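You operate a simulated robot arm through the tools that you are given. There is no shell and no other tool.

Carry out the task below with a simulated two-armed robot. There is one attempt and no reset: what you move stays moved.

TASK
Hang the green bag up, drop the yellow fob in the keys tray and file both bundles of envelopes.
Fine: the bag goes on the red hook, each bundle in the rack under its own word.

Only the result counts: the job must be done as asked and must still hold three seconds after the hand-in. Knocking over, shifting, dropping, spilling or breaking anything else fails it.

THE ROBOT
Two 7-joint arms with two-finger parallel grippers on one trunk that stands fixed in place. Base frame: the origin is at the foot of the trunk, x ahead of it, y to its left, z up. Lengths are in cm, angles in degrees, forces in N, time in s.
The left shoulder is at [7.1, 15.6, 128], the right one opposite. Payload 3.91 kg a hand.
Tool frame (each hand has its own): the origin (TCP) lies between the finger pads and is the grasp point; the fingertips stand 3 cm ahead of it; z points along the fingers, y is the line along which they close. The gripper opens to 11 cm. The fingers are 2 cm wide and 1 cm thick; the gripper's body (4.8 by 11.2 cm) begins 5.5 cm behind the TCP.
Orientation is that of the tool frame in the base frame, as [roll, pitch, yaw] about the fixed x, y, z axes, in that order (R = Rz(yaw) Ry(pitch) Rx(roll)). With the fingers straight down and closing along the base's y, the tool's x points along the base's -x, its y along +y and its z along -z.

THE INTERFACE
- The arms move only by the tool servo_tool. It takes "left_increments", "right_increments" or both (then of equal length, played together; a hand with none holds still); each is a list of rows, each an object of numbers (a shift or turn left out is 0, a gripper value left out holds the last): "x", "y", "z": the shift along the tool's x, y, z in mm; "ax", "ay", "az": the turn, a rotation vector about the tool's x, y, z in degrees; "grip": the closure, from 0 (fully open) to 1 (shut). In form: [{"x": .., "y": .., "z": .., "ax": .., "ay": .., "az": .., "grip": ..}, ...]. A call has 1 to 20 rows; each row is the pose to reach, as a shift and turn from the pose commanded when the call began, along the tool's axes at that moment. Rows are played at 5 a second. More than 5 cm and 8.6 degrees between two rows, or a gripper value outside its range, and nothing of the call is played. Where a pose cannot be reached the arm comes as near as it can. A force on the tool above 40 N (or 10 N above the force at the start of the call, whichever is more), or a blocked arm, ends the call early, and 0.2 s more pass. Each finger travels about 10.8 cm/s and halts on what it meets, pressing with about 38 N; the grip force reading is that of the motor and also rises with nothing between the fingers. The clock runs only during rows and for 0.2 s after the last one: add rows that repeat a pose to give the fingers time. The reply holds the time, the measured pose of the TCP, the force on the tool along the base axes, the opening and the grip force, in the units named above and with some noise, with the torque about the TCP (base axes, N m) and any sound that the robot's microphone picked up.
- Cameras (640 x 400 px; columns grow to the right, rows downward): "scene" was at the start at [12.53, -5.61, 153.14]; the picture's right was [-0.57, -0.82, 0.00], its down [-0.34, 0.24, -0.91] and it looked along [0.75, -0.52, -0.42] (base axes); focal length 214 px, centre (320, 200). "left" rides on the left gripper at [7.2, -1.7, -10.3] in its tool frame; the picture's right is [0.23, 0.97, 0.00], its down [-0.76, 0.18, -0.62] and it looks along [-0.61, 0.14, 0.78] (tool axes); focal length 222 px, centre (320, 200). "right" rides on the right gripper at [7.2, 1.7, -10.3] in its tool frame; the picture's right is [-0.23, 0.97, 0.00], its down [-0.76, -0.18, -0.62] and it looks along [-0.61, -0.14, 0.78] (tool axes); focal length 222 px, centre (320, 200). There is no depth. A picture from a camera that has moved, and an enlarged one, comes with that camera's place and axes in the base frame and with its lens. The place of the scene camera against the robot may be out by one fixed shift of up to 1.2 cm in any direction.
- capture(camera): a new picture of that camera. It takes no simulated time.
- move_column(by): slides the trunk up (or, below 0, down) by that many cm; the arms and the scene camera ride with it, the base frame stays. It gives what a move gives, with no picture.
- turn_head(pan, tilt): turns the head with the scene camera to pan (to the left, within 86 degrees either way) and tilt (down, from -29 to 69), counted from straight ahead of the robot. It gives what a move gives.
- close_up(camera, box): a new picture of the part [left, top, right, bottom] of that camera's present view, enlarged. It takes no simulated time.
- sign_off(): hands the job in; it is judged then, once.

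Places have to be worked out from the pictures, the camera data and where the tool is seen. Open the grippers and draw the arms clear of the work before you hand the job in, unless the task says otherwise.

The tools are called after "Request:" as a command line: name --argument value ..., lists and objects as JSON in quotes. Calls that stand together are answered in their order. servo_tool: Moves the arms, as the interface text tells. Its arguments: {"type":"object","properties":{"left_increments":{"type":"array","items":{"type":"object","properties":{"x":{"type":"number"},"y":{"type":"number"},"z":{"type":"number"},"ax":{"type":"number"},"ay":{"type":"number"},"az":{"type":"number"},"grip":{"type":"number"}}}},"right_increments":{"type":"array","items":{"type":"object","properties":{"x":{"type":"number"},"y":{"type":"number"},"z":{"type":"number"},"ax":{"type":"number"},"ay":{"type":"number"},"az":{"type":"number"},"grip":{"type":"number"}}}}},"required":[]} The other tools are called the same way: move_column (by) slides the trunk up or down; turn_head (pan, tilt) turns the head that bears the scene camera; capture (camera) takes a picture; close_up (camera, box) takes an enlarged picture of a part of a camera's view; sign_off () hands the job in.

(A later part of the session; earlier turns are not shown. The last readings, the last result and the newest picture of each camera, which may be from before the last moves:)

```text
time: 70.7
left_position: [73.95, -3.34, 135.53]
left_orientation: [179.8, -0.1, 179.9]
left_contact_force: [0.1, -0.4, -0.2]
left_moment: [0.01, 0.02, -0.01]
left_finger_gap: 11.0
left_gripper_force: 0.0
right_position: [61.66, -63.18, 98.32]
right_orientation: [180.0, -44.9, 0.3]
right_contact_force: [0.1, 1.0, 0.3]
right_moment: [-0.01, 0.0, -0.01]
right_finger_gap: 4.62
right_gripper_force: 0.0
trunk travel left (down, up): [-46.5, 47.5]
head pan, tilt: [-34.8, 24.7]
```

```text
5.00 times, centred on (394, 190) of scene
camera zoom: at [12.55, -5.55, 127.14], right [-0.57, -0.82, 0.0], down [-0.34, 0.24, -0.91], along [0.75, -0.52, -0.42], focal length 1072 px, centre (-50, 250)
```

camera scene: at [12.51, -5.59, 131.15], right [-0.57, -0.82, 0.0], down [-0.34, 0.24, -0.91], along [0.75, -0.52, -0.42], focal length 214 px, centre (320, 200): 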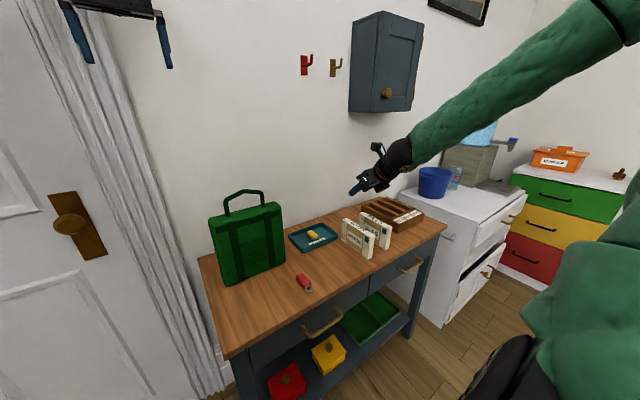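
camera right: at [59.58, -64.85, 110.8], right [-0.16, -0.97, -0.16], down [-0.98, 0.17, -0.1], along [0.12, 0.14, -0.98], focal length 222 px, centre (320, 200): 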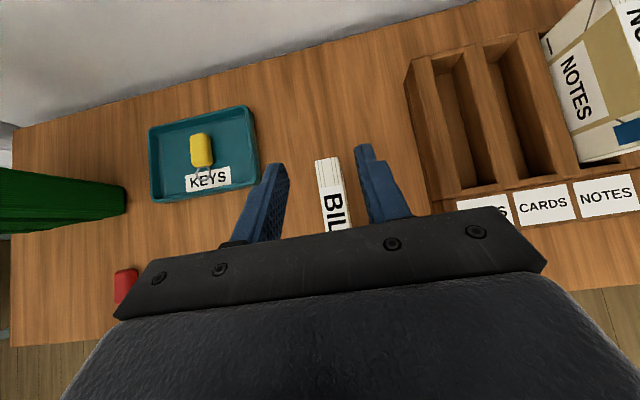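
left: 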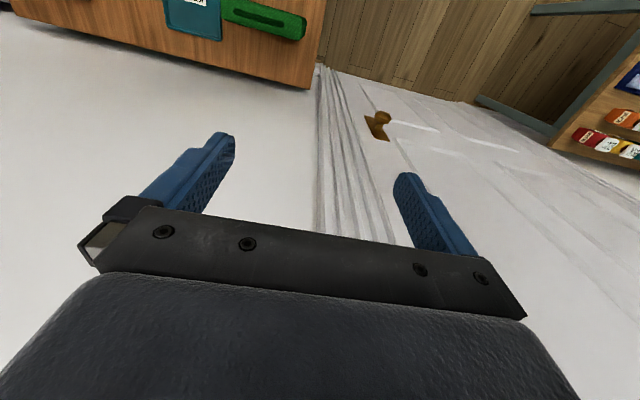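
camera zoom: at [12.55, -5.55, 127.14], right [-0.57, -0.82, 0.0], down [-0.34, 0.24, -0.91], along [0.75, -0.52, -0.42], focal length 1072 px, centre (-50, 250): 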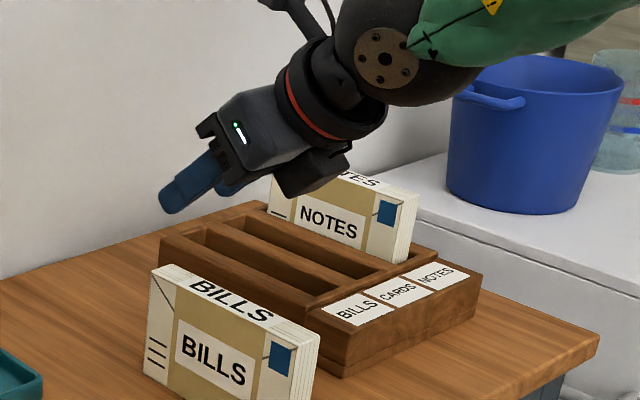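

NOTES stays filed. Now down around BILLS: back 2.9 cm, then descend to grasp height.

Request:
servo_tool --right_increments '[{"x": -20.5, "z": -20.5, "grip": 0.55}, {"x": -20.5, "z": -20.5}, {"x": -45, "z": 4}, {"x": -70, "z": 29}, {"x": -70, "z": 29}]'

Request:
capture --camera "right"

```text
time: 71.9
left_position: [73.84, -3.26, 135.54]
left_orientation: [179.9, -0.1, 179.9]
left_contact_force: [0.1, 0.6, -0.2]
left_moment: [0.01, 0.02, 0.06]
left_finger_gap: 10.98
left_gripper_force: 0.0
right_position: [58.65, -63.13, 91.27]
right_orientation: [179.9, -45.1, 0.3]
right_contact_force: [-0.3, 0.4, -0.5]
right_moment: [0.02, 0.04, 0.01]
right_finger_gap: 4.94
right_gripper_force: 0.0
trunk travel left (down, up): [-46.5, 47.5]
head pan, tilt: [-34.8, 24.7]
```

```text
taken
camera right: at [56.48, -64.76, 103.83], right [-0.16, -0.97, -0.16], down [-0.98, 0.17, -0.1], along [0.12, 0.14, -0.98], focal length 222 px, centre (320, 200)
```

right: 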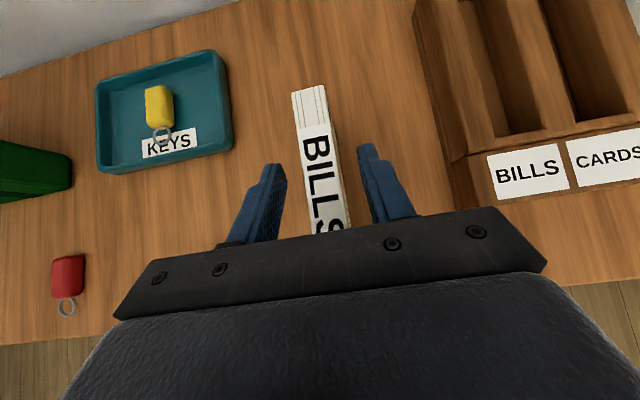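

Centred again. Down 3.2 cm and close.

Request:
servo_tool --right_increments '[{"x": -8, "z": 8}, {"x": -16, "z": 16}, {"x": -23, "z": 23}, {"x": -23, "z": 23}, {"x": -23, "z": 23, "grip": 0.62}, {"x": -23, "z": 23, "grip": 0.7}, {"x": -23, "z": 23, "grip": 0.76}, {"x": -23, "z": 23, "grip": 0.82}, {"x": -23, "z": 23, "grip": 0.9}, {"x": -23, "z": 23, "grip": 0.9}, {"x": -23, "z": 23, "grip": 0.9}]'

Request:
close_up --camera "right" --box '[200, 40, 440, 190]'

```text
time: 74.3
left_position: [73.79, -3.29, 135.61]
left_orientation: [179.9, -0.1, 179.9]
left_contact_force: [0.3, 0.2, -0.5]
left_moment: [-0.02, 0.01, -0.02]
left_finger_gap: 10.98
left_gripper_force: 0.1
right_position: [58.8, -63.0, 88.03]
right_orientation: [179.9, -45.0, 0.2]
right_contact_force: [-0.5, 0.3, 3.4]
right_moment: [-0.05, 0.13, -0.13]
right_finger_gap: 2.37
right_gripper_force: 38.0
trunk travel left (down, up): [-46.5, 47.5]
head pan, tilt: [-34.8, 24.7]
```

```text
2.67 times, centred on (320, 115) of right
camera zoom: at [56.54, -64.73, 100.54], right [-0.16, -0.97, -0.16], down [-0.98, 0.17, -0.1], along [0.12, 0.14, -0.98], focal length 592 px, centre (320, 427)
```

zoom: 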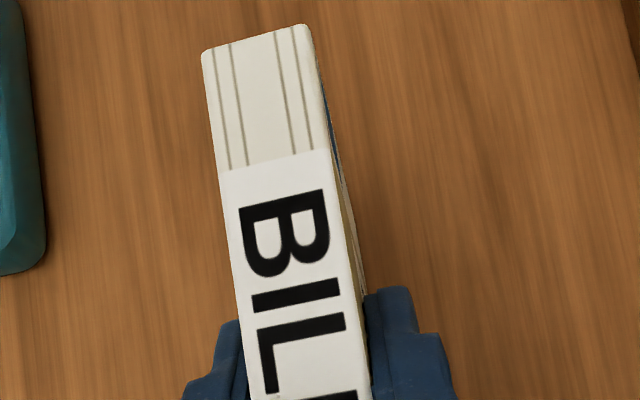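

BILLS gripped. Lift 9.5 cm, then move over to the BILLS slot at TCP (68.8, −78.4).

Request:
servo_tool --right_increments '[{"x": 7, "z": -7}, {"x": 22, "z": -22}, {"x": 45, "z": -45}, {"x": 67, "z": -67}, {"x": 67, "z": -67}, {"x": 67, "z": -67, "y": 40}, {"x": 67, "z": -67, "y": 80}, {"x": 67, "z": -67, "y": 120}, {"x": 67, "z": -67, "y": 154}, {"x": 90, "z": -44, "y": 154}, {"x": 115, "z": -19, "y": 154}, {"x": 137.7, "z": 3.7, "y": 154}, {"x": 137.7, "z": 3.7, "y": 154}, {"x": 137.7, "z": 3.7, "y": 154}]'

Request:
close_up --camera "right" --box '[200, 40, 440, 190]'

Request:
close_up --camera "scene" --box '[330, 150, 458, 230]'

```text
time: 77.3
left_position: [73.96, -3.45, 135.57]
left_orientation: [179.9, 0.0, 180.0]
left_contact_force: [0.3, 0.8, 0.5]
left_moment: [-0.02, 0.01, -0.01]
left_finger_gap: 11.02
left_gripper_force: 0.1
right_position: [68.86, -78.39, 97.57]
right_orientation: [180.0, -45.0, 0.2]
right_contact_force: [-0.7, -0.6, -1.5]
right_moment: [-0.03, -0.02, 0.01]
right_finger_gap: 2.36
right_gripper_force: 38.1
trunk travel left (down, up): [-46.5, 47.5]
head pan, tilt: [-34.8, 24.7]
```

```text
2.67 times, centred on (320, 115) of right
camera zoom: at [66.68, -80.16, 110.0], right [-0.16, -0.97, -0.16], down [-0.98, 0.17, -0.1], along [0.12, 0.14, -0.98], focal length 592 px, centre (320, 427)
```

zoom: 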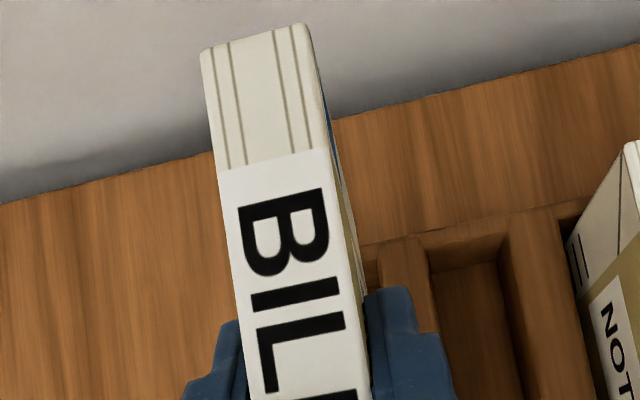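

```text
5.00 times, centred on (394, 190) of scene
camera zoom: at [12.56, -5.64, 127.14], right [-0.57, -0.82, 0.0], down [-0.34, 0.24, -0.91], along [0.75, -0.52, -0.42], focal length 1072 px, centre (-50, 250)
```

zoom: 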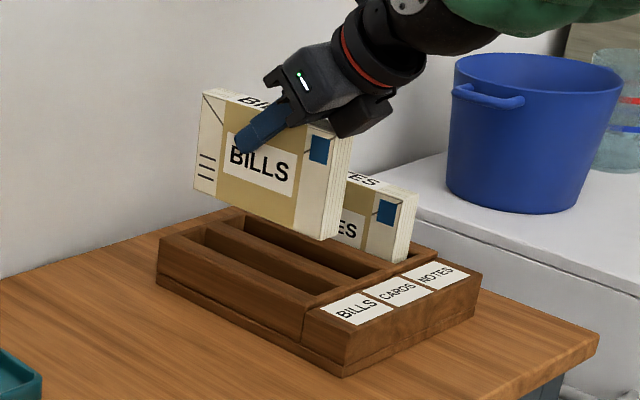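

Lower to just above the rack top and check clearances.

Request:
servo_tool --right_increments '[{"x": -9, "z": 9}, {"x": -18, "z": 18}, {"x": -26, "z": 26}, {"x": -26, "z": 26}]'

Request:
close_up --camera "right" --box '[200, 40, 440, 190]'

Request:
close_up --camera "scene" --box '[350, 160, 446, 220]'

```text
time: 78.3
left_position: [73.86, -3.45, 135.52]
left_orientation: [180.0, -0.1, 179.9]
left_contact_force: [0.2, 0.0, 0.5]
left_moment: [0.01, 0.0, -0.02]
left_finger_gap: 10.99
left_gripper_force: 0.1
right_position: [68.75, -78.28, 93.77]
right_orientation: [180.0, -44.9, 0.3]
right_contact_force: [0.7, -0.3, -0.5]
right_moment: [-0.03, -0.01, 0.02]
right_finger_gap: 2.39
right_gripper_force: 38.2
trunk travel left (down, up): [-46.5, 47.5]
head pan, tilt: [-34.8, 24.7]
```

```text
2.67 times, centred on (320, 115) of right
camera zoom: at [66.56, -80.02, 106.29], right [-0.16, -0.97, -0.16], down [-0.98, 0.17, -0.1], along [0.12, 0.14, -0.98], focal length 592 px, centre (320, 427)
```

zoom: 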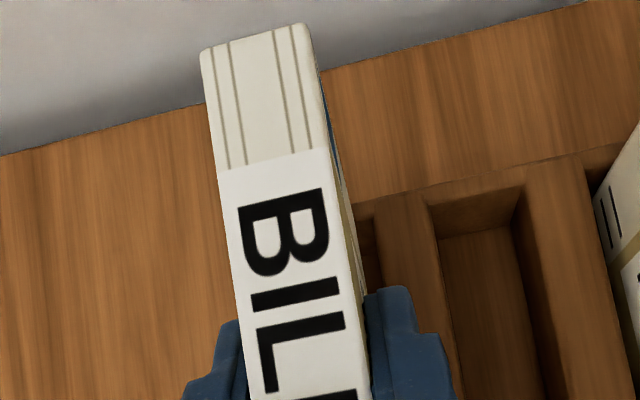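

```text
6.67 times, centred on (398, 190) of scene
camera zoom: at [12.52, -5.6, 127.14], right [-0.57, -0.82, 0.0], down [-0.34, 0.24, -0.91], along [0.75, -0.52, -0.42], focal length 1430 px, centre (-200, 267)
```

zoom: 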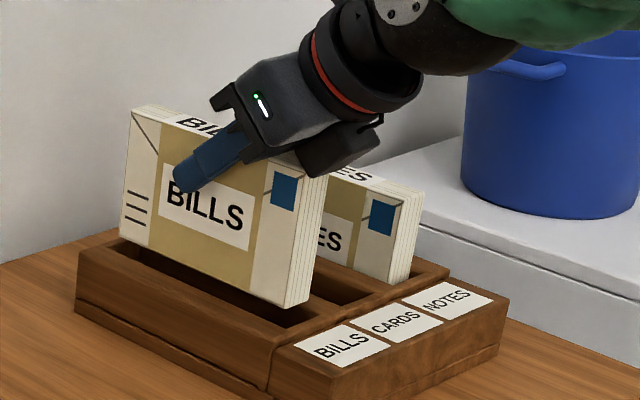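

Same small sideways offset as before, so shift 3 mm right and lower into the slot, expecting the floor at about TCP z 89.3.

Request:
servo_tool --right_increments '[{"y": 3}, {"y": 3, "x": -5, "z": 5}, {"y": 3, "x": -9, "z": 9}, {"y": 3, "x": -13, "z": 13}, {"y": 3, "x": -17, "z": 17}, {"y": 3, "x": -21, "z": 21}, {"y": 3, "x": -24, "z": 24}, {"y": 3, "x": -27, "z": 27}, {"y": 3, "x": -27, "z": 27}]'

Request:
close_up --camera "right" --box '[200, 40, 440, 190]'

Request:
close_up --camera "scene" --box '[350, 160, 446, 220]'

```text
time: 80.3
left_position: [73.86, -3.3, 135.53]
left_orientation: [179.8, -0.1, 179.9]
left_contact_force: [0.0, 0.1, 0.5]
left_moment: [0.02, -0.02, -0.01]
left_finger_gap: 11.01
left_gripper_force: 0.1
right_position: [68.79, -78.79, 90.1]
right_orientation: [179.9, -45.0, 0.1]
right_contact_force: [0.2, -0.6, -1.0]
right_moment: [0.02, 0.02, 0.01]
right_finger_gap: 2.35
right_gripper_force: 38.0
trunk travel left (down, up): [-46.5, 47.5]
head pan, tilt: [-34.8, 24.7]
```

```text
2.67 times, centred on (320, 115) of right
camera zoom: at [66.61, -80.44, 102.52], right [-0.16, -0.97, -0.16], down [-0.98, 0.17, -0.1], along [0.12, 0.14, -0.98], focal length 592 px, centre (320, 427)
```

zoom: 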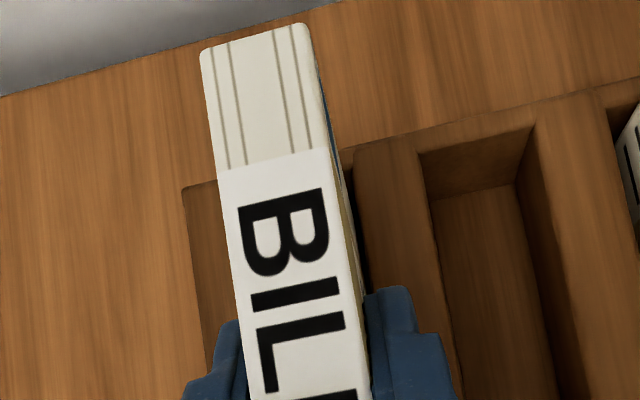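

```text
6.67 times, centred on (398, 190) of scene
camera zoom: at [12.53, -5.61, 127.14], right [-0.57, -0.82, 0.0], down [-0.34, 0.24, -0.91], along [0.75, -0.52, -0.42], focal length 1430 px, centre (-200, 267)
```

zoom: 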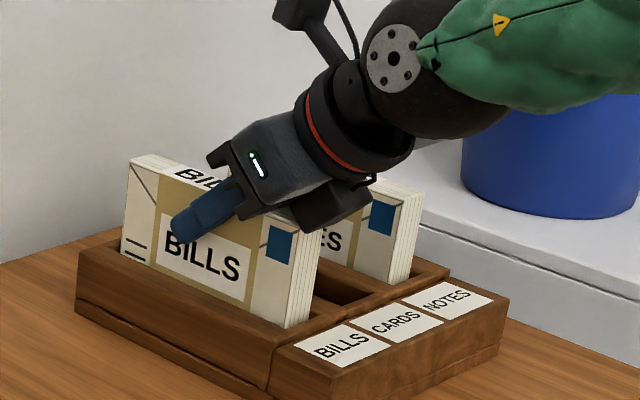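

BILLS is well into the slot. Lower 6 mm more, then open and lift straight up.

Request:
servo_tool --right_increments '[{"x": -2, "z": 2}, {"x": -4.5, "z": 4.5}, {"x": -4.5, "z": 4.5}, {"x": -4.5, "z": 4.5, "grip": 0.72}, {"x": -4.5, "z": 4.5, "grip": 0.65}, {"x": -4.5, "z": 4.5, "grip": 0.58}, {"x": -4.5, "z": 4.5, "grip": 0.58}, {"x": -4.5, "z": 4.5, "grip": 0.58}]'

Request:
close_up --camera "right" --box '[200, 40, 440, 190]'

Request:
close_up --camera "scene" --box '[350, 160, 446, 220]'

```text
time: 82.1
left_position: [73.83, -3.48, 135.57]
left_orientation: [179.9, -0.1, 179.8]
left_contact_force: [0.2, 0.3, -0.6]
left_moment: [0.03, 0.03, -0.01]
left_finger_gap: 10.99
left_gripper_force: 0.0
right_position: [68.72, -78.85, 89.44]
right_orientation: [180.0, -45.1, 0.2]
right_contact_force: [0.5, 0.6, -0.2]
right_moment: [-0.04, 0.03, -0.02]
right_finger_gap: 4.61
right_gripper_force: 0.1
trunk travel left (down, up): [-46.5, 47.5]
head pan, tilt: [-34.8, 24.7]
```

```text
2.67 times, centred on (320, 115) of right
camera zoom: at [66.57, -80.48, 101.86], right [-0.16, -0.97, -0.16], down [-0.98, 0.17, -0.1], along [0.12, 0.14, -0.98], focal length 592 px, centre (320, 427)
```

zoom: 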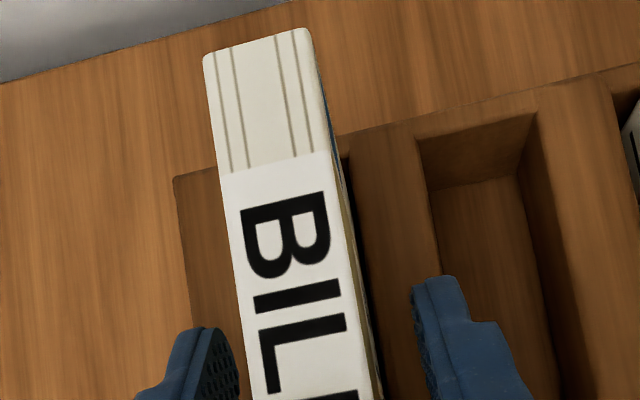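

```text
6.67 times, centred on (398, 190) of scene
camera zoom: at [12.53, -5.61, 127.14], right [-0.57, -0.82, 0.0], down [-0.34, 0.24, -0.91], along [0.75, -0.52, -0.42], focal length 1430 px, centre (-200, 267)
```

zoom: 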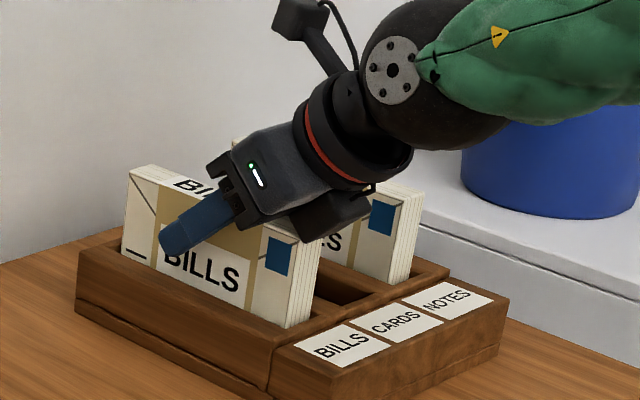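

Both bundles are filed. Lift clear, then retreat toward the robot to reorient for the bag.

Request:
servo_tool --right_increments '[{"x": 7, "z": -7}, {"x": 21, "z": -21}, {"x": 45, "z": -45}, {"x": 75, "z": -75}, {"x": 75, "z": -75}, {"x": 50, "z": -100}, {"x": 25, "z": -125}, {"x": 10, "z": -145, "y": -30}, {"x": 10, "z": -150, "y": -75}, {"x": 10, "z": -150, "y": -120}, {"x": 10, "z": -150, "y": -165}, {"x": 10, "z": -150, "y": -165}]'

Request:
capture --camera "right"

Request:
capture --camera "scene"

```text
time: 84.7
left_position: [73.85, -3.7, 135.52]
left_orientation: [179.8, -0.1, 179.9]
left_contact_force: [-0.3, -0.7, -0.5]
left_moment: [-0.02, 0.0, 0.03]
left_finger_gap: 10.99
left_gripper_force: 0.0
right_position: [58.83, -62.45, 100.57]
right_orientation: [-179.9, -44.9, 0.1]
right_contact_force: [0.1, -0.2, -0.5]
right_moment: [0.03, -0.02, 0.01]
right_finger_gap: 4.61
right_gripper_force: 0.0
trunk travel left (down, up): [-46.5, 47.5]
head pan, tilt: [-34.8, 24.7]
```

```text
taken
camera right: at [56.53, -64.21, 113.04], right [-0.16, -0.97, -0.16], down [-0.98, 0.17, -0.1], along [0.12, 0.14, -0.98], focal length 222 px, centre (320, 200)
```

right: 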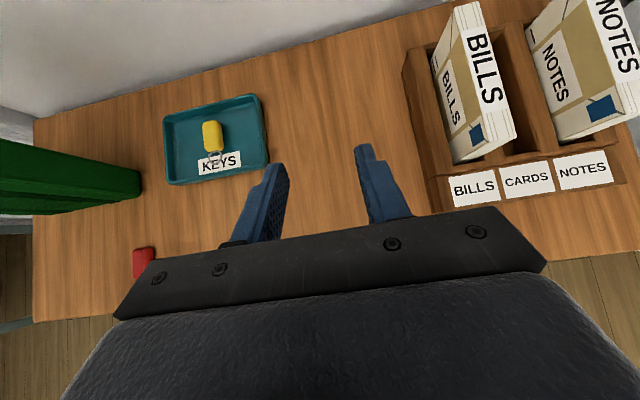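

```text
taken
camera scene: at [12.5, -5.76, 127.13], right [-0.57, -0.82, 0.0], down [-0.34, 0.24, -0.91], along [0.75, -0.52, -0.42], focal length 214 px, centre (320, 200)
```

scene: 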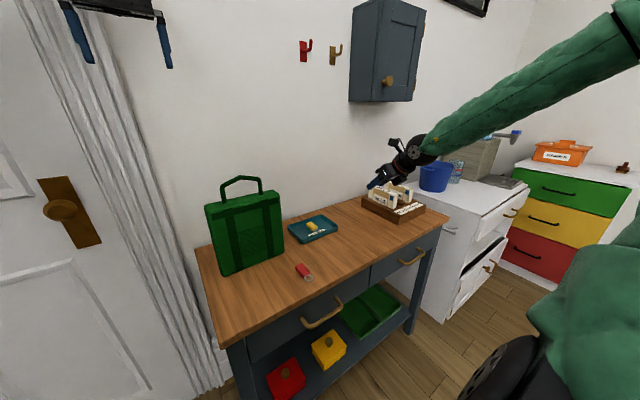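

Everything filed and untouched. Next the bag: raise the trunk, and zoom on the handle to learn its shape.

Request:
move_column --by 38

Request:
close_up --camera "scene" --box '[225, 265, 305, 315]'

Request:
close_up --camera "scene" --box '[290, 130, 370, 180]'

Request:
capture --camera "left"

```text
time: 88.3
left_position: [73.98, -3.38, 173.48]
left_orientation: [179.8, -0.1, 179.9]
left_contact_force: [0.7, 0.0, -0.3]
left_moment: [-0.04, 0.01, 0.01]
left_finger_gap: 10.96
left_gripper_force: 0.1
right_position: [58.79, -62.4, 138.66]
right_orientation: [180.0, -45.0, 0.2]
right_contact_force: [-1.2, -0.5, 0.0]
right_moment: [-0.03, -0.04, -0.03]
right_finger_gap: 4.63
right_gripper_force: 0.1
trunk travel left (down, up): [-84.5, 9.5]
head pan, tilt: [-34.8, 24.7]
```

```text
8.00 times, centred on (265, 290) of scene
camera zoom: at [12.55, -5.61, 165.14], right [-0.57, -0.82, 0.0], down [-0.34, 0.24, -0.91], along [0.75, -0.52, -0.42], focal length 1716 px, centre (760, -520)
```

zoom: 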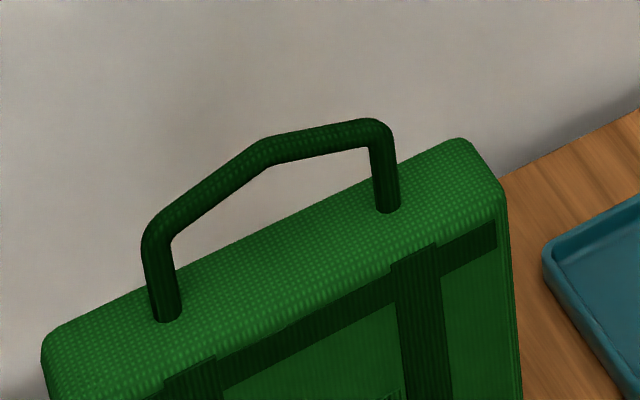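

```text
8.00 times, centred on (330, 155) of scene
camera zoom: at [12.55, -5.61, 165.14], right [-0.57, -0.82, 0.0], down [-0.34, 0.24, -0.91], along [0.75, -0.52, -0.42], focal length 1716 px, centre (240, 560)
```

zoom: 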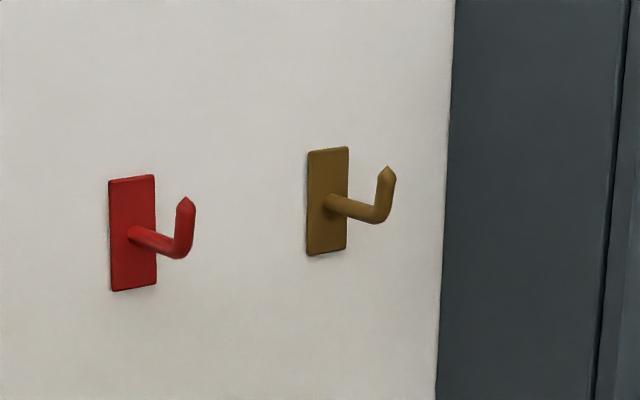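

```text
taken
camera left: at [66.64, -5.03, 183.96], right [-0.23, 0.97, 0.0], down [0.76, 0.18, 0.62], along [0.61, 0.14, -0.78], focal length 222 px, centre (320, 200)
```

left: 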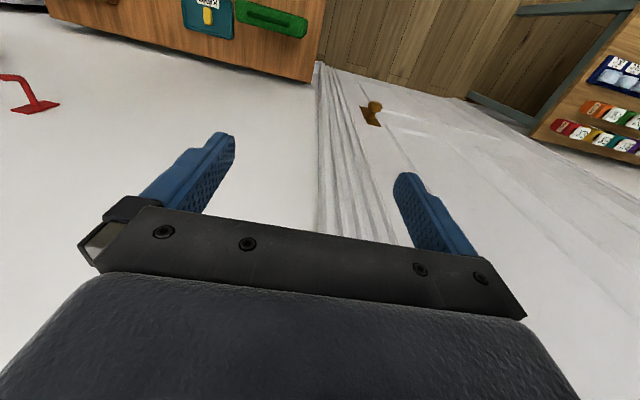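

The left camera sees both the bag top and the red hook; zooming on them.

Request:
close_up --camera "left" --box '[224, 0, 320, 60]'

Request:
close_up --camera "left" --box '[0, 60, 96, 120]'

```text
6.67 times, centred on (272, 30) of left
camera zoom: at [66.64, -5.03, 183.96], right [-0.23, 0.97, 0.0], down [0.76, 0.18, 0.62], along [0.61, 0.14, -0.78], focal length 1481 px, centre (640, 1333)
```

zoom: 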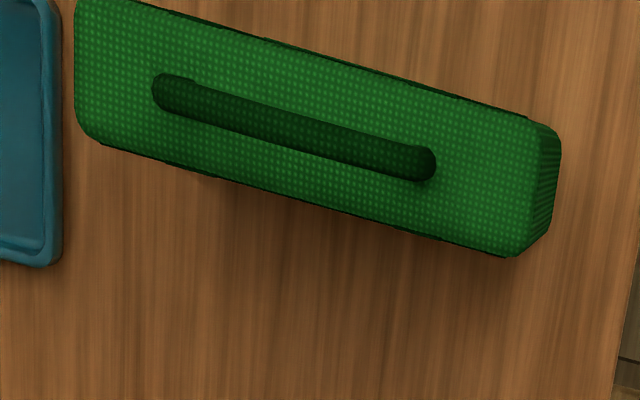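

```text
6.67 times, centred on (48, 90) of left
camera zoom: at [66.64, -5.03, 183.96], right [-0.23, 0.97, 0.0], down [0.76, 0.18, 0.62], along [0.61, 0.14, -0.78], focal length 1481 px, centre (2133, 933)
```

zoom: 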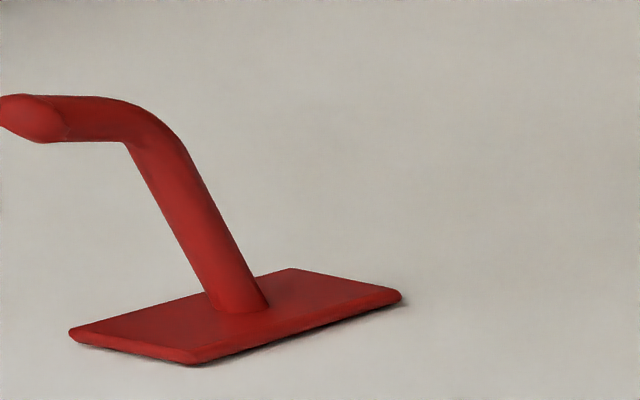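

Bag: top z≈100.6, x 66.8–71.8, handle bar at x≈69.2 from y −24 to −14 with a roof-shaped peak in the middle (y≈−19). I'll straighten the right hand (undo the tilt) and back it off, then turn it to yaw 90 so the fingers close along x.

Request:
servo_tool --right_increments '[{"ay": -8, "x": -4, "y": -20, "z": -16}, {"ay": -16, "x": -8, "y": -40, "z": -32}, {"ay": -24, "x": -12, "y": -60, "z": -48}, {"ay": -32, "x": -16, "y": -80, "z": -64}, {"ay": -40, "x": -20, "y": -100, "z": -80}, {"ay": -45, "x": -21, "y": -120, "z": -92}, {"ay": -45, "x": -21, "y": -120, "z": -92}]'

Request:
servo_tool --right_increments '[{"az": -8}, {"az": -16}, {"az": -24}, {"az": -32}, {"az": -40}, {"az": -48}, {"az": -56}, {"az": -64}, {"az": -72}, {"az": -80}, {"az": -88}, {"az": -90}, {"az": -90}]'

Request:
servo_tool --left_increments '[{"x": 45}, {"x": 90, "y": 10}, {"x": 135, "y": 40}, {"x": 170, "y": 75}, {"x": 200, "y": 110}, {"x": 220, "y": 150}, {"x": 240, "y": 190}, {"x": 250, "y": 230}, {"x": 250, "y": 270}, {"x": 250, "y": 270}]'

```text
time: 89.9
left_position: [73.86, -3.4, 173.54]
left_orientation: [180.0, -0.1, 179.9]
left_contact_force: [0.0, 0.2, -0.4]
left_moment: [0.01, -0.01, 0.01]
left_finger_gap: 11.0
left_gripper_force: 0.2
right_position: [50.79, -50.6, 143.5]
right_orientation: [179.9, 0.0, 0.2]
right_contact_force: [0.3, -0.3, 0.1]
right_moment: [0.02, 0.04, 0.01]
right_finger_gap: 4.61
right_gripper_force: 0.2
trunk travel left (down, up): [-84.5, 9.5]
head pan, tilt: [-34.8, 24.7]
```

```text
time: 92.7
left_position: [73.93, -3.38, 173.41]
left_orientation: [180.0, -0.1, 179.9]
left_contact_force: [-0.5, -0.2, -0.2]
left_moment: [0.03, -0.02, -0.02]
left_finger_gap: 11.0
left_gripper_force: 0.0
right_position: [50.68, -50.34, 143.67]
right_orientation: [-180.0, 0.0, 90.2]
right_contact_force: [0.1, -0.4, -0.8]
right_moment: [-0.03, 0.02, -0.02]
right_finger_gap: 4.6
right_gripper_force: 0.1
trunk travel left (down, up): [-84.5, 9.5]
head pan, tilt: [-34.8, 24.7]
```

```text
refused: row 3 steps farther than a row can; nothing moved
```

Right hand is at yaw 90. Before picking the bag I want the hook's exact depth, so I shift the left hand a bit for a second left-camera view of the hook.

Request:
servo_tool --left_increments '[{"x": 12, "y": -35, "z": 15}, {"x": 26, "y": -75, "z": 35}, {"x": 40, "y": -116, "z": 55}, {"x": 40, "y": -116, "z": 55}, {"x": 40, "y": -116, "z": 55}]'

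Request:
capture --camera "left"

```text
time: 93.9
left_position: [69.89, -14.92, 167.9]
left_orientation: [179.9, -0.1, 179.9]
left_contact_force: [-0.3, -0.3, -0.6]
left_moment: [-0.01, -0.01, 0.02]
left_finger_gap: 11.0
left_gripper_force: 0.1
right_position: [50.73, -50.43, 143.71]
right_orientation: [180.0, 0.0, 90.2]
right_contact_force: [0.4, 0.1, 0.2]
right_moment: [-0.01, 0.0, 0.03]
right_finger_gap: 4.62
right_gripper_force: 0.0
trunk travel left (down, up): [-84.5, 9.5]
head pan, tilt: [-34.8, 24.7]
```

```text
taken
camera left: at [62.73, -16.57, 178.38], right [-0.23, 0.97, 0.0], down [0.76, 0.18, 0.62], along [0.61, 0.14, -0.78], focal length 222 px, centre (320, 200)
```

left: 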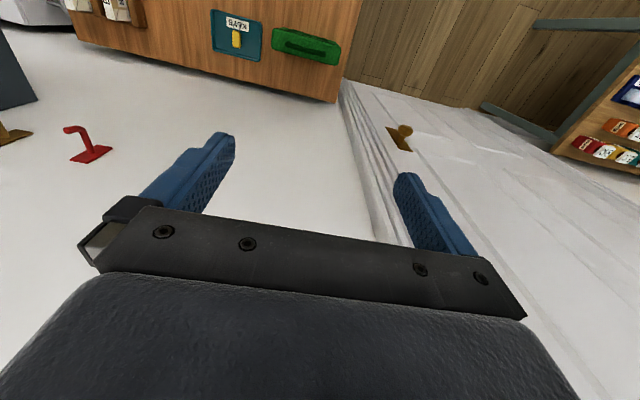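

Request:
close_up --camera "left" --box '[40, 110, 136, 170]'

Request:
close_up --camera "left" --box '[258, 10, 354, 70]'

```text
6.67 times, centred on (88, 140) of left
camera zoom: at [62.73, -16.57, 178.38], right [-0.23, 0.97, 0.0], down [0.76, 0.18, 0.62], along [0.61, 0.14, -0.78], focal length 1481 px, centre (1867, 600)
```

zoom: 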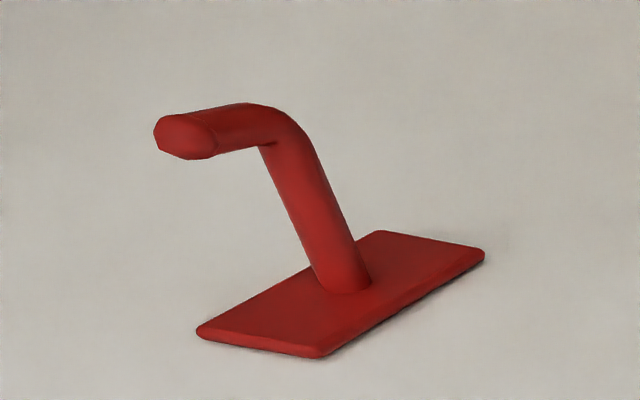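

```text
6.67 times, centred on (306, 40) of left
camera zoom: at [62.73, -16.57, 178.38], right [-0.23, 0.97, 0.0], down [0.76, 0.18, 0.62], along [0.61, 0.14, -0.78], focal length 1481 px, centre (413, 1267)
```

zoom: 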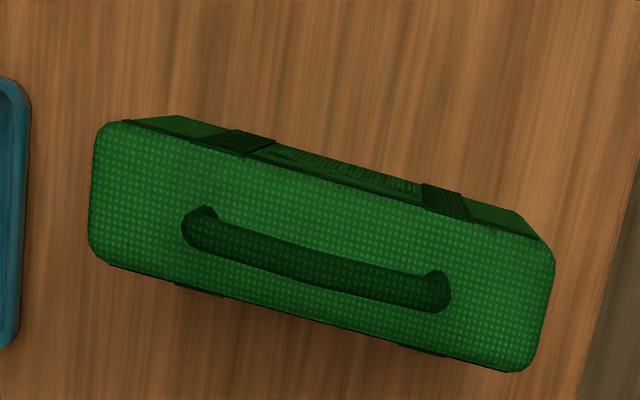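

Stereo gives the hook: plate face x≈89.4, peg axis at (y −52.0, z 142.25), tip at x≈84.4 rising to z≈145.2; bag top z≈100.4, handle peak z≈107.4. Now I move the left arm well out of the way, and bring the right hand over the +y half of the handle, tilted 20° for reach.

Request:
servo_tool --left_increments '[{"x": 15, "y": 35}, {"x": 30, "y": 75}, {"x": 45, "y": 115}, {"x": 60, "y": 155}, {"x": 75, "y": 195}, {"x": 90, "y": 235}, {"x": 100, "y": 275}, {"x": 105, "y": 315}, {"x": 105, "y": 350}, {"x": 105, "y": 350}]'

Request:
servo_tool --right_increments '[{"x": 35, "y": 10, "ax": -5}, {"x": 75, "y": 25, "ax": -10}, {"x": 115, "y": 45, "ax": -15}, {"x": 155, "y": 65, "ax": -20, "z": 20}, {"x": 195, "y": 85, "ax": -20, "z": 40}, {"x": 235, "y": 105, "ax": -20, "z": 60}, {"x": 270, "y": 125, "ax": -20, "z": 85}, {"x": 305, "y": 150, "ax": -20, "z": 110}, {"x": 335, "y": 170, "ax": -20, "z": 135}, {"x": 345, "y": 182, "ax": -20, "z": 170}, {"x": 345, "y": 182, "ax": -20, "z": 200}, {"x": 345, "y": 182, "ax": -20, "z": 200}, {"x": 345, "y": 182, "ax": -20, "z": 200}]'

Request:
capture --camera "right"

Request:
capture --camera "scene"

```text
time: 96.1
left_position: [59.35, 19.93, 168.04]
left_orientation: [179.7, -0.1, 179.8]
left_contact_force: [0.0, 0.3, 0.4]
left_moment: [-0.01, 0.01, 0.01]
left_finger_gap: 11.01
left_gripper_force: 0.2
right_position: [50.64, -50.54, 143.64]
right_orientation: [-179.9, 0.0, 90.2]
right_contact_force: [-0.4, 1.0, -1.0]
right_moment: [0.01, 0.01, -0.05]
right_finger_gap: 4.62
right_gripper_force: 0.0
trunk travel left (down, up): [-84.5, 9.5]
head pan, tilt: [-34.8, 24.7]
```

```text
time: 98.9
left_position: [59.41, 19.99, 167.95]
left_orientation: [179.8, -0.1, 179.8]
left_contact_force: [0.4, 0.1, 0.2]
left_moment: [-0.01, 0.0, 0.0]
left_finger_gap: 11.01
left_gripper_force: 0.1
right_position: [68.86, -15.81, 123.79]
right_orientation: [160.1, 0.0, 90.3]
right_contact_force: [0.1, -0.2, 0.0]
right_moment: [-0.01, -0.01, 0.0]
right_finger_gap: 4.62
right_gripper_force: 0.1
trunk travel left (down, up): [-84.5, 9.5]
head pan, tilt: [-34.8, 24.7]
```

```text
taken
camera right: at [66.92, -8.54, 134.01], right [0.92, -0.22, 0.33], down [-0.38, -0.76, 0.53], along [0.14, -0.61, -0.78], focal length 222 px, centre (320, 200)
```

right: 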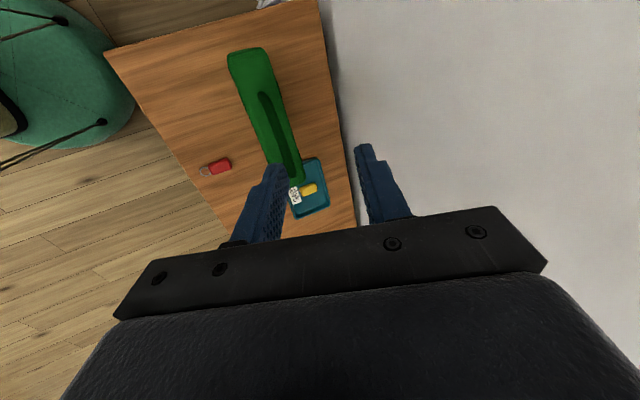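

```text
taken
camera scene: at [12.54, -5.59, 165.14], right [-0.57, -0.82, 0.0], down [-0.34, 0.24, -0.91], along [0.75, -0.52, -0.42], focal length 214 px, centre (320, 200)
```

scene: 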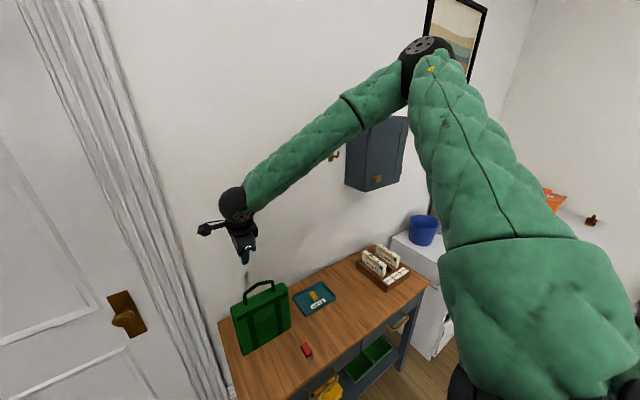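

The hand is 17 cm above the handle with the fingers at either side in x. Zoom to verify the handle's x relative to the grip.

Request:
close_up --camera "right" --box '[220, 40, 380, 140]'

Request:
close_up --camera "right" --box '[220, 100, 380, 200]'

```text
4.00 times, centred on (300, 90) of right
camera zoom: at [66.92, -8.54, 134.01], right [0.92, -0.22, 0.33], down [-0.38, -0.76, 0.53], along [0.14, -0.61, -0.78], focal length 888 px, centre (400, 640)
```

zoom: 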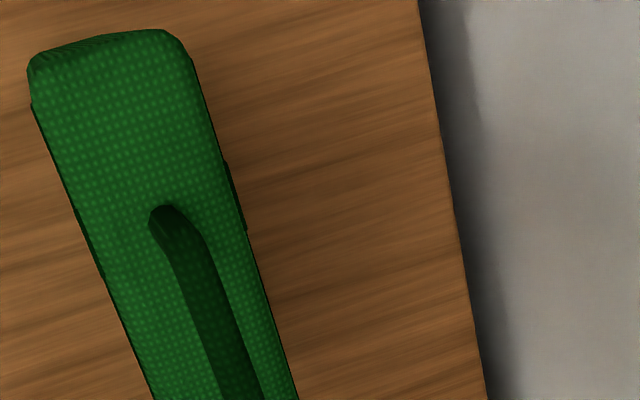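

```text
4.00 times, centred on (300, 150) of right
camera zoom: at [66.92, -8.54, 134.01], right [0.92, -0.22, 0.33], down [-0.38, -0.76, 0.53], along [0.14, -0.61, -0.78], focal length 888 px, centre (400, 400)
```

zoom: 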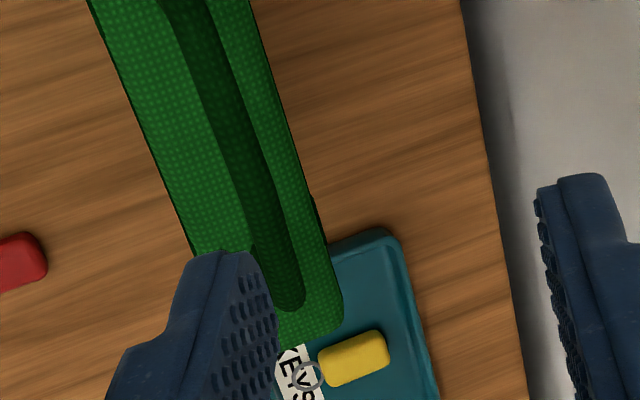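

Handle bar at (69.2, −15.9, 106.4) agrees. Descend vertically to 4 cm above grasp height and check.

Request:
servo_tool --right_increments '[{"y": -12, "z": 33}, {"y": -24, "z": 66}, {"y": -36, "z": 99}, {"y": -45.5, "z": 125}, {"y": -45.5, "z": 125}]'

Request:
capture --camera "right"

Request:
close_up --camera "scene" --box '[210, 250, 306, 310]'

```text
time: 100.1
left_position: [59.34, 19.98, 168.08]
left_orientation: [179.9, -0.2, 179.9]
left_contact_force: [0.4, -0.7, -0.2]
left_moment: [0.01, 0.03, -0.03]
left_finger_gap: 11.01
left_gripper_force: 0.1
right_position: [68.68, -15.92, 110.45]
right_orientation: [160.1, 0.1, 90.2]
right_contact_force: [-0.1, -1.0, -0.6]
right_moment: [-0.02, 0.02, -0.01]
right_finger_gap: 4.61
right_gripper_force: 0.1
trunk travel left (down, up): [-84.5, 9.5]
head pan, tilt: [-34.8, 24.7]
```

```text
taken
camera right: at [66.82, -8.61, 120.68], right [0.92, -0.22, 0.33], down [-0.38, -0.76, 0.53], along [0.14, -0.61, -0.78], focal length 222 px, centre (320, 200)
```

right: 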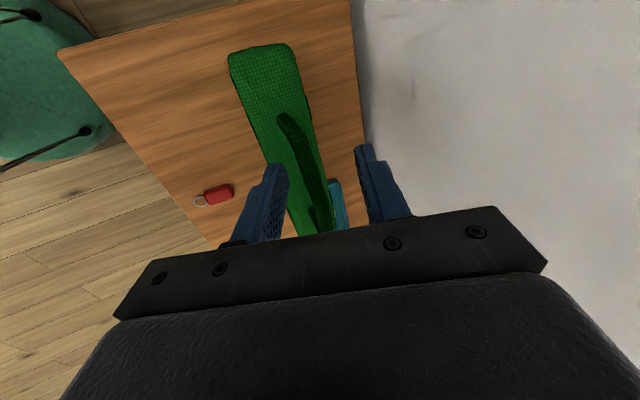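

```text
6.67 times, centred on (258, 280) of scene
camera zoom: at [12.51, -5.56, 165.15], right [-0.57, -0.82, 0.0], down [-0.34, 0.24, -0.91], along [0.75, -0.52, -0.42], focal length 1430 px, centre (733, -333)
```

zoom: 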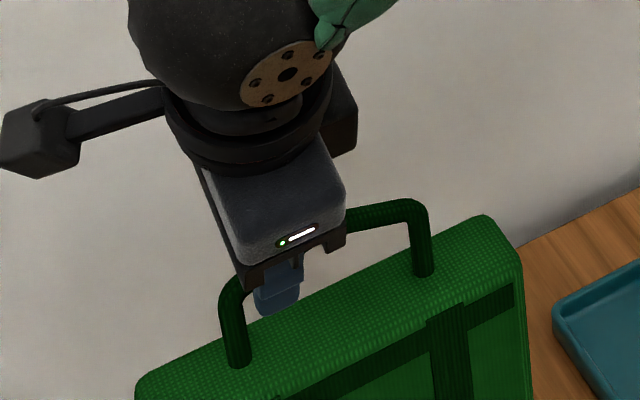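

Aligned. Descend the last 3.7 cm and close on the bar.

Request:
servo_tool --right_increments '[{"y": -4, "z": 11}, {"y": -8, "z": 22}, {"y": -12.7, "z": 35}, {"y": -12.7, "z": 35}, {"y": -12.7, "z": 35, "grip": 0.66}, {"y": -12.7, "z": 35, "grip": 0.74}, {"y": -12.7, "z": 35, "grip": 0.82}, {"y": -12.7, "z": 35, "grip": 0.9}, {"y": -12.7, "z": 35, "grip": 1.0}, {"y": -12.7, "z": 35, "grip": 1.0}, {"y": -12.7, "z": 35, "grip": 1.0}]'

Request:
close_up --camera "right" --box '[220, 60, 460, 210]'

Request:
close_up --camera "scene" --box '[210, 250, 306, 310]'

```text
time: 102.5
left_position: [59.27, 20.0, 168.02]
left_orientation: [179.9, -0.1, 179.9]
left_contact_force: [0.1, 0.6, -0.4]
left_moment: [0.0, 0.0, 0.0]
left_finger_gap: 11.01
left_gripper_force: 0.0
right_position: [68.81, -15.87, 106.81]
right_orientation: [159.9, 0.0, 90.1]
right_contact_force: [0.6, -1.0, 5.8]
right_moment: [-0.18, 0.15, 0.23]
right_finger_gap: 1.11
right_gripper_force: 38.3
trunk travel left (down, up): [-84.5, 9.5]
head pan, tilt: [-34.8, 24.7]
```

```text
2.67 times, centred on (340, 135) of right
camera zoom: at [66.84, -8.61, 117.05], right [0.92, -0.22, 0.33], down [-0.38, -0.76, 0.53], along [0.14, -0.61, -0.78], focal length 592 px, centre (267, 373)
```

zoom: 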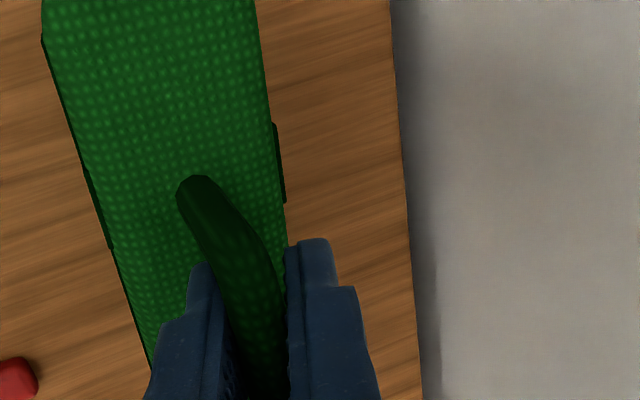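

```text
6.67 times, centred on (258, 280) of scene
camera zoom: at [12.51, -5.56, 165.15], right [-0.57, -0.82, 0.0], down [-0.34, 0.24, -0.91], along [0.75, -0.52, -0.42], focal length 1430 px, centre (733, -333)
```

zoom: 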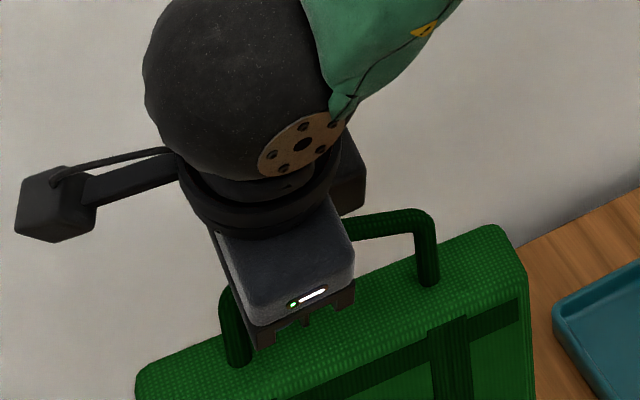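

Bar gripped (1.1 cm). Lift 3 cm gently to see the weight and whether the bag tilts.

Request:
servo_tool --right_increments '[{"y": 1.7, "z": -4.7}, {"y": 3.4, "z": -9.4}, {"y": 6.8, "z": -18.8}, {"y": 10.3, "z": -28.2}, {"y": 10.3, "z": -28.2}, {"y": 10.3, "z": -28.2}]'

Request:
close_up --camera "scene" --box '[190, 230, 318, 350]'

Request:
close_up --camera "right" --box '[220, 60, 460, 210]'

```text
time: 103.9
left_position: [59.39, 20.05, 167.88]
left_orientation: [179.8, 0.0, 179.9]
left_contact_force: [0.7, -0.1, -0.6]
left_moment: [-0.01, -0.01, 0.01]
left_finger_gap: 11.02
left_gripper_force: 0.1
right_position: [68.81, -15.68, 109.63]
right_orientation: [160.0, 0.0, 90.3]
right_contact_force: [0.1, 0.7, -1.7]
right_moment: [0.04, -0.01, 0.02]
right_finger_gap: 1.13
right_gripper_force: 38.0
trunk travel left (down, up): [-84.5, 9.5]
head pan, tilt: [-34.8, 24.7]
```

```text
3.33 times, centred on (254, 290) of scene
camera zoom: at [12.58, -5.57, 165.14], right [-0.57, -0.82, 0.0], down [-0.34, 0.24, -0.91], along [0.75, -0.52, -0.42], focal length 715 px, centre (540, -100)
```

zoom: 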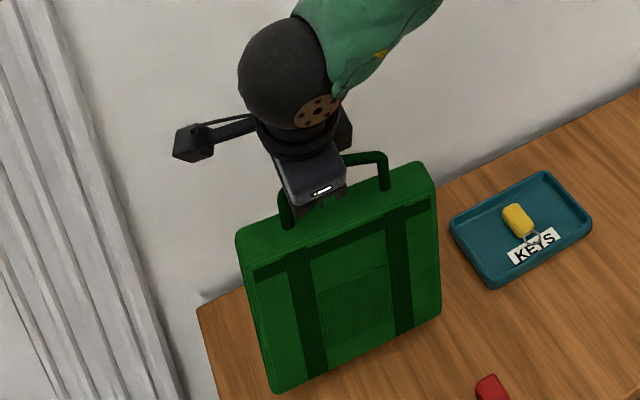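

```text
2.67 times, centred on (340, 135) of right
camera zoom: at [66.86, -8.54, 119.95], right [0.92, -0.22, 0.33], down [-0.38, -0.76, 0.53], along [0.14, -0.61, -0.78], focal length 592 px, centre (267, 373)
```

zoom: 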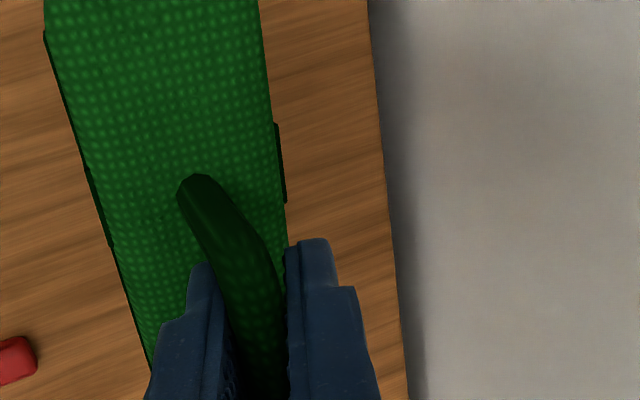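

The bag is light and hangs level. Raise the trunk 9 cm, then lift and carry to the front of the red hook.

Request:
move_column --by 9

Request:
servo_tool --right_increments '[{"y": 15, "z": -41}, {"y": 30, "z": -83}, {"y": 46, "z": -126}, {"y": 62, "z": -169}, {"y": 78, "z": -213}, {"y": 92.5, "z": -254}, {"y": 96, "z": -262}, {"y": 96, "z": -262}]'

Request:
capture --camera "scene"

```text
time: 105.2
left_position: [59.39, 20.04, 176.91]
left_orientation: [179.9, -0.1, 179.9]
left_contact_force: [0.2, -0.2, -0.2]
left_moment: [-0.02, 0.0, -0.02]
left_finger_gap: 10.99
left_gripper_force: 0.1
right_position: [68.83, -15.76, 118.67]
right_orientation: [160.1, 0.0, 90.2]
right_contact_force: [0.7, 0.6, -1.9]
right_moment: [0.06, 0.0, -0.01]
right_finger_gap: 1.12
right_gripper_force: 37.7
trunk travel left (down, up): [-93.5, 0.5]
head pan, tilt: [-34.8, 24.7]
```

```text
time: 107.0
left_position: [59.34, 20.01, 176.93]
left_orientation: [179.9, -0.1, 179.9]
left_contact_force: [-0.2, 0.2, -0.5]
left_moment: [-0.01, -0.01, -0.01]
left_finger_gap: 11.0
left_gripper_force: 0.1
right_position: [69.0, -15.78, 146.49]
right_orientation: [160.0, 0.0, 90.1]
right_contact_force: [-0.2, 0.0, -1.0]
right_moment: [0.03, -0.02, -0.04]
right_finger_gap: 1.12
right_gripper_force: 37.6
trunk travel left (down, up): [-93.5, 0.5]
head pan, tilt: [-34.8, 24.7]
```

```text
taken
camera scene: at [12.57, -5.58, 174.14], right [-0.57, -0.82, 0.0], down [-0.34, 0.24, -0.91], along [0.75, -0.52, -0.42], focal length 214 px, centre (320, 200)
```

scene: 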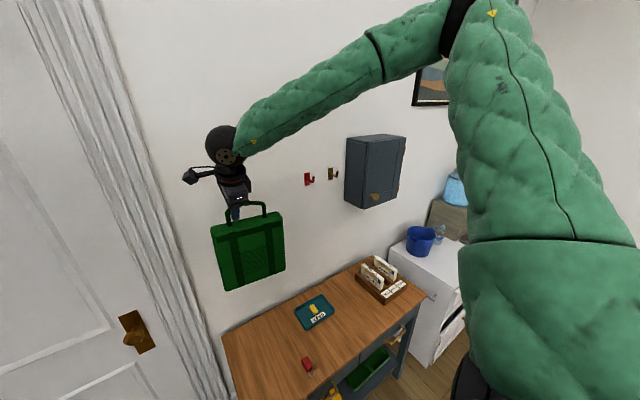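

Now carry it sideways to y −48.9 while staying about 17 cm in front of the wall hook's plate.

Request:
servo_tool --right_increments '[{"x": -35}, {"x": -75}, {"x": -115}, {"x": -155}, {"x": -195}, {"x": -235}, {"x": -275}, {"x": -310}, {"x": -331}, {"x": -331}, {"x": -331}]'

Request:
capture --camera "scene"

Request:
capture --camera "right"

```text
time: 109.4
left_position: [59.31, 20.01, 176.95]
left_orientation: [179.9, 0.0, 179.8]
left_contact_force: [-0.5, -0.1, -0.2]
left_moment: [-0.01, 0.03, 0.01]
left_finger_gap: 10.98
left_gripper_force: 0.1
right_position: [68.97, -48.96, 146.65]
right_orientation: [160.0, 0.0, 90.1]
right_contact_force: [0.5, 0.4, -1.4]
right_moment: [0.07, 0.01, 0.02]
right_finger_gap: 1.15
right_gripper_force: 38.0
trunk travel left (down, up): [-93.5, 0.5]
head pan, tilt: [-34.8, 24.7]
```

```text
taken
camera scene: at [12.55, -5.6, 174.14], right [-0.57, -0.82, 0.0], down [-0.34, 0.24, -0.91], along [0.75, -0.52, -0.42], focal length 214 px, centre (320, 200)
```

scene: 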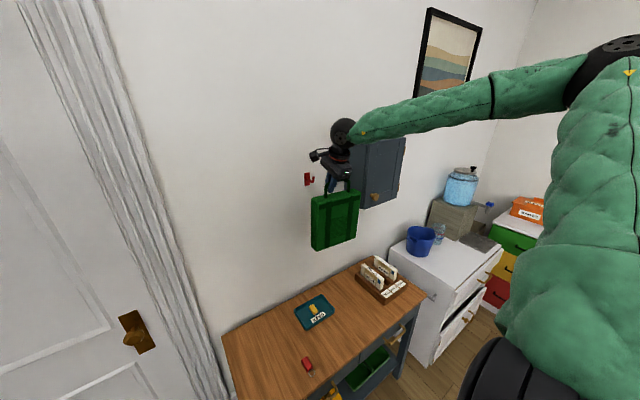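

```text
taken
camera right: at [67.03, -41.73, 157.07], right [0.92, -0.22, 0.33], down [-0.38, -0.76, 0.53], along [0.14, -0.61, -0.78], focal length 222 px, centre (320, 200)
```

right: 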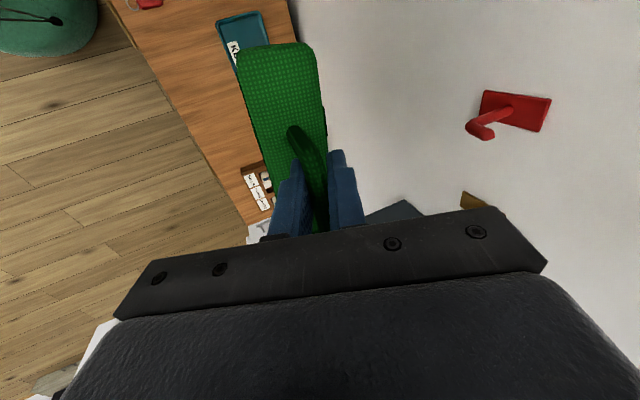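

The right camera sees the red hook in the same frame as the gripper; zoom to refine its place.

Request:
close_up --camera "right" --box '[440, 70, 568, 150]'

Request:
close_up --camera "scene" --box '[290, 140, 386, 260]'

```text
5.00 times, centred on (504, 110) of right
camera zoom: at [67.03, -41.73, 157.07], right [0.92, -0.22, 0.33], down [-0.38, -0.76, 0.53], along [0.14, -0.61, -0.78], focal length 1111 px, centre (-600, 650)
```

zoom: 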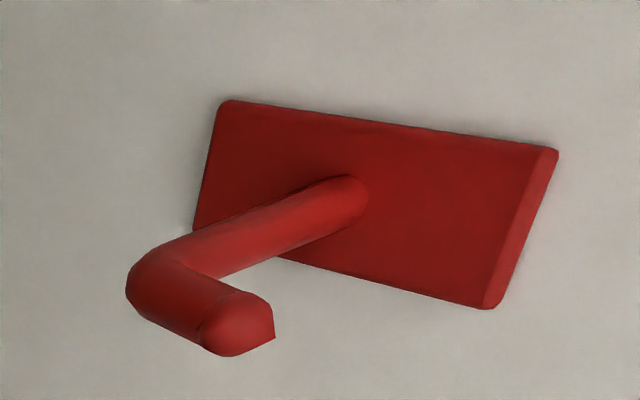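

```text
3.33 times, centred on (338, 200) of scene
camera zoom: at [12.55, -5.6, 174.14], right [-0.57, -0.82, 0.0], down [-0.34, 0.24, -0.91], along [0.75, -0.52, -0.42], focal length 715 px, centre (260, 200)
```

zoom: 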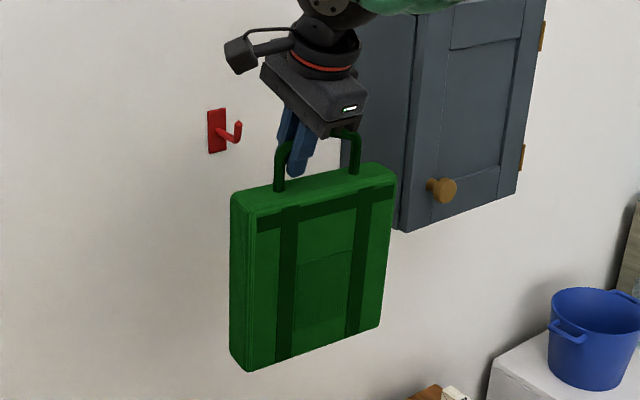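

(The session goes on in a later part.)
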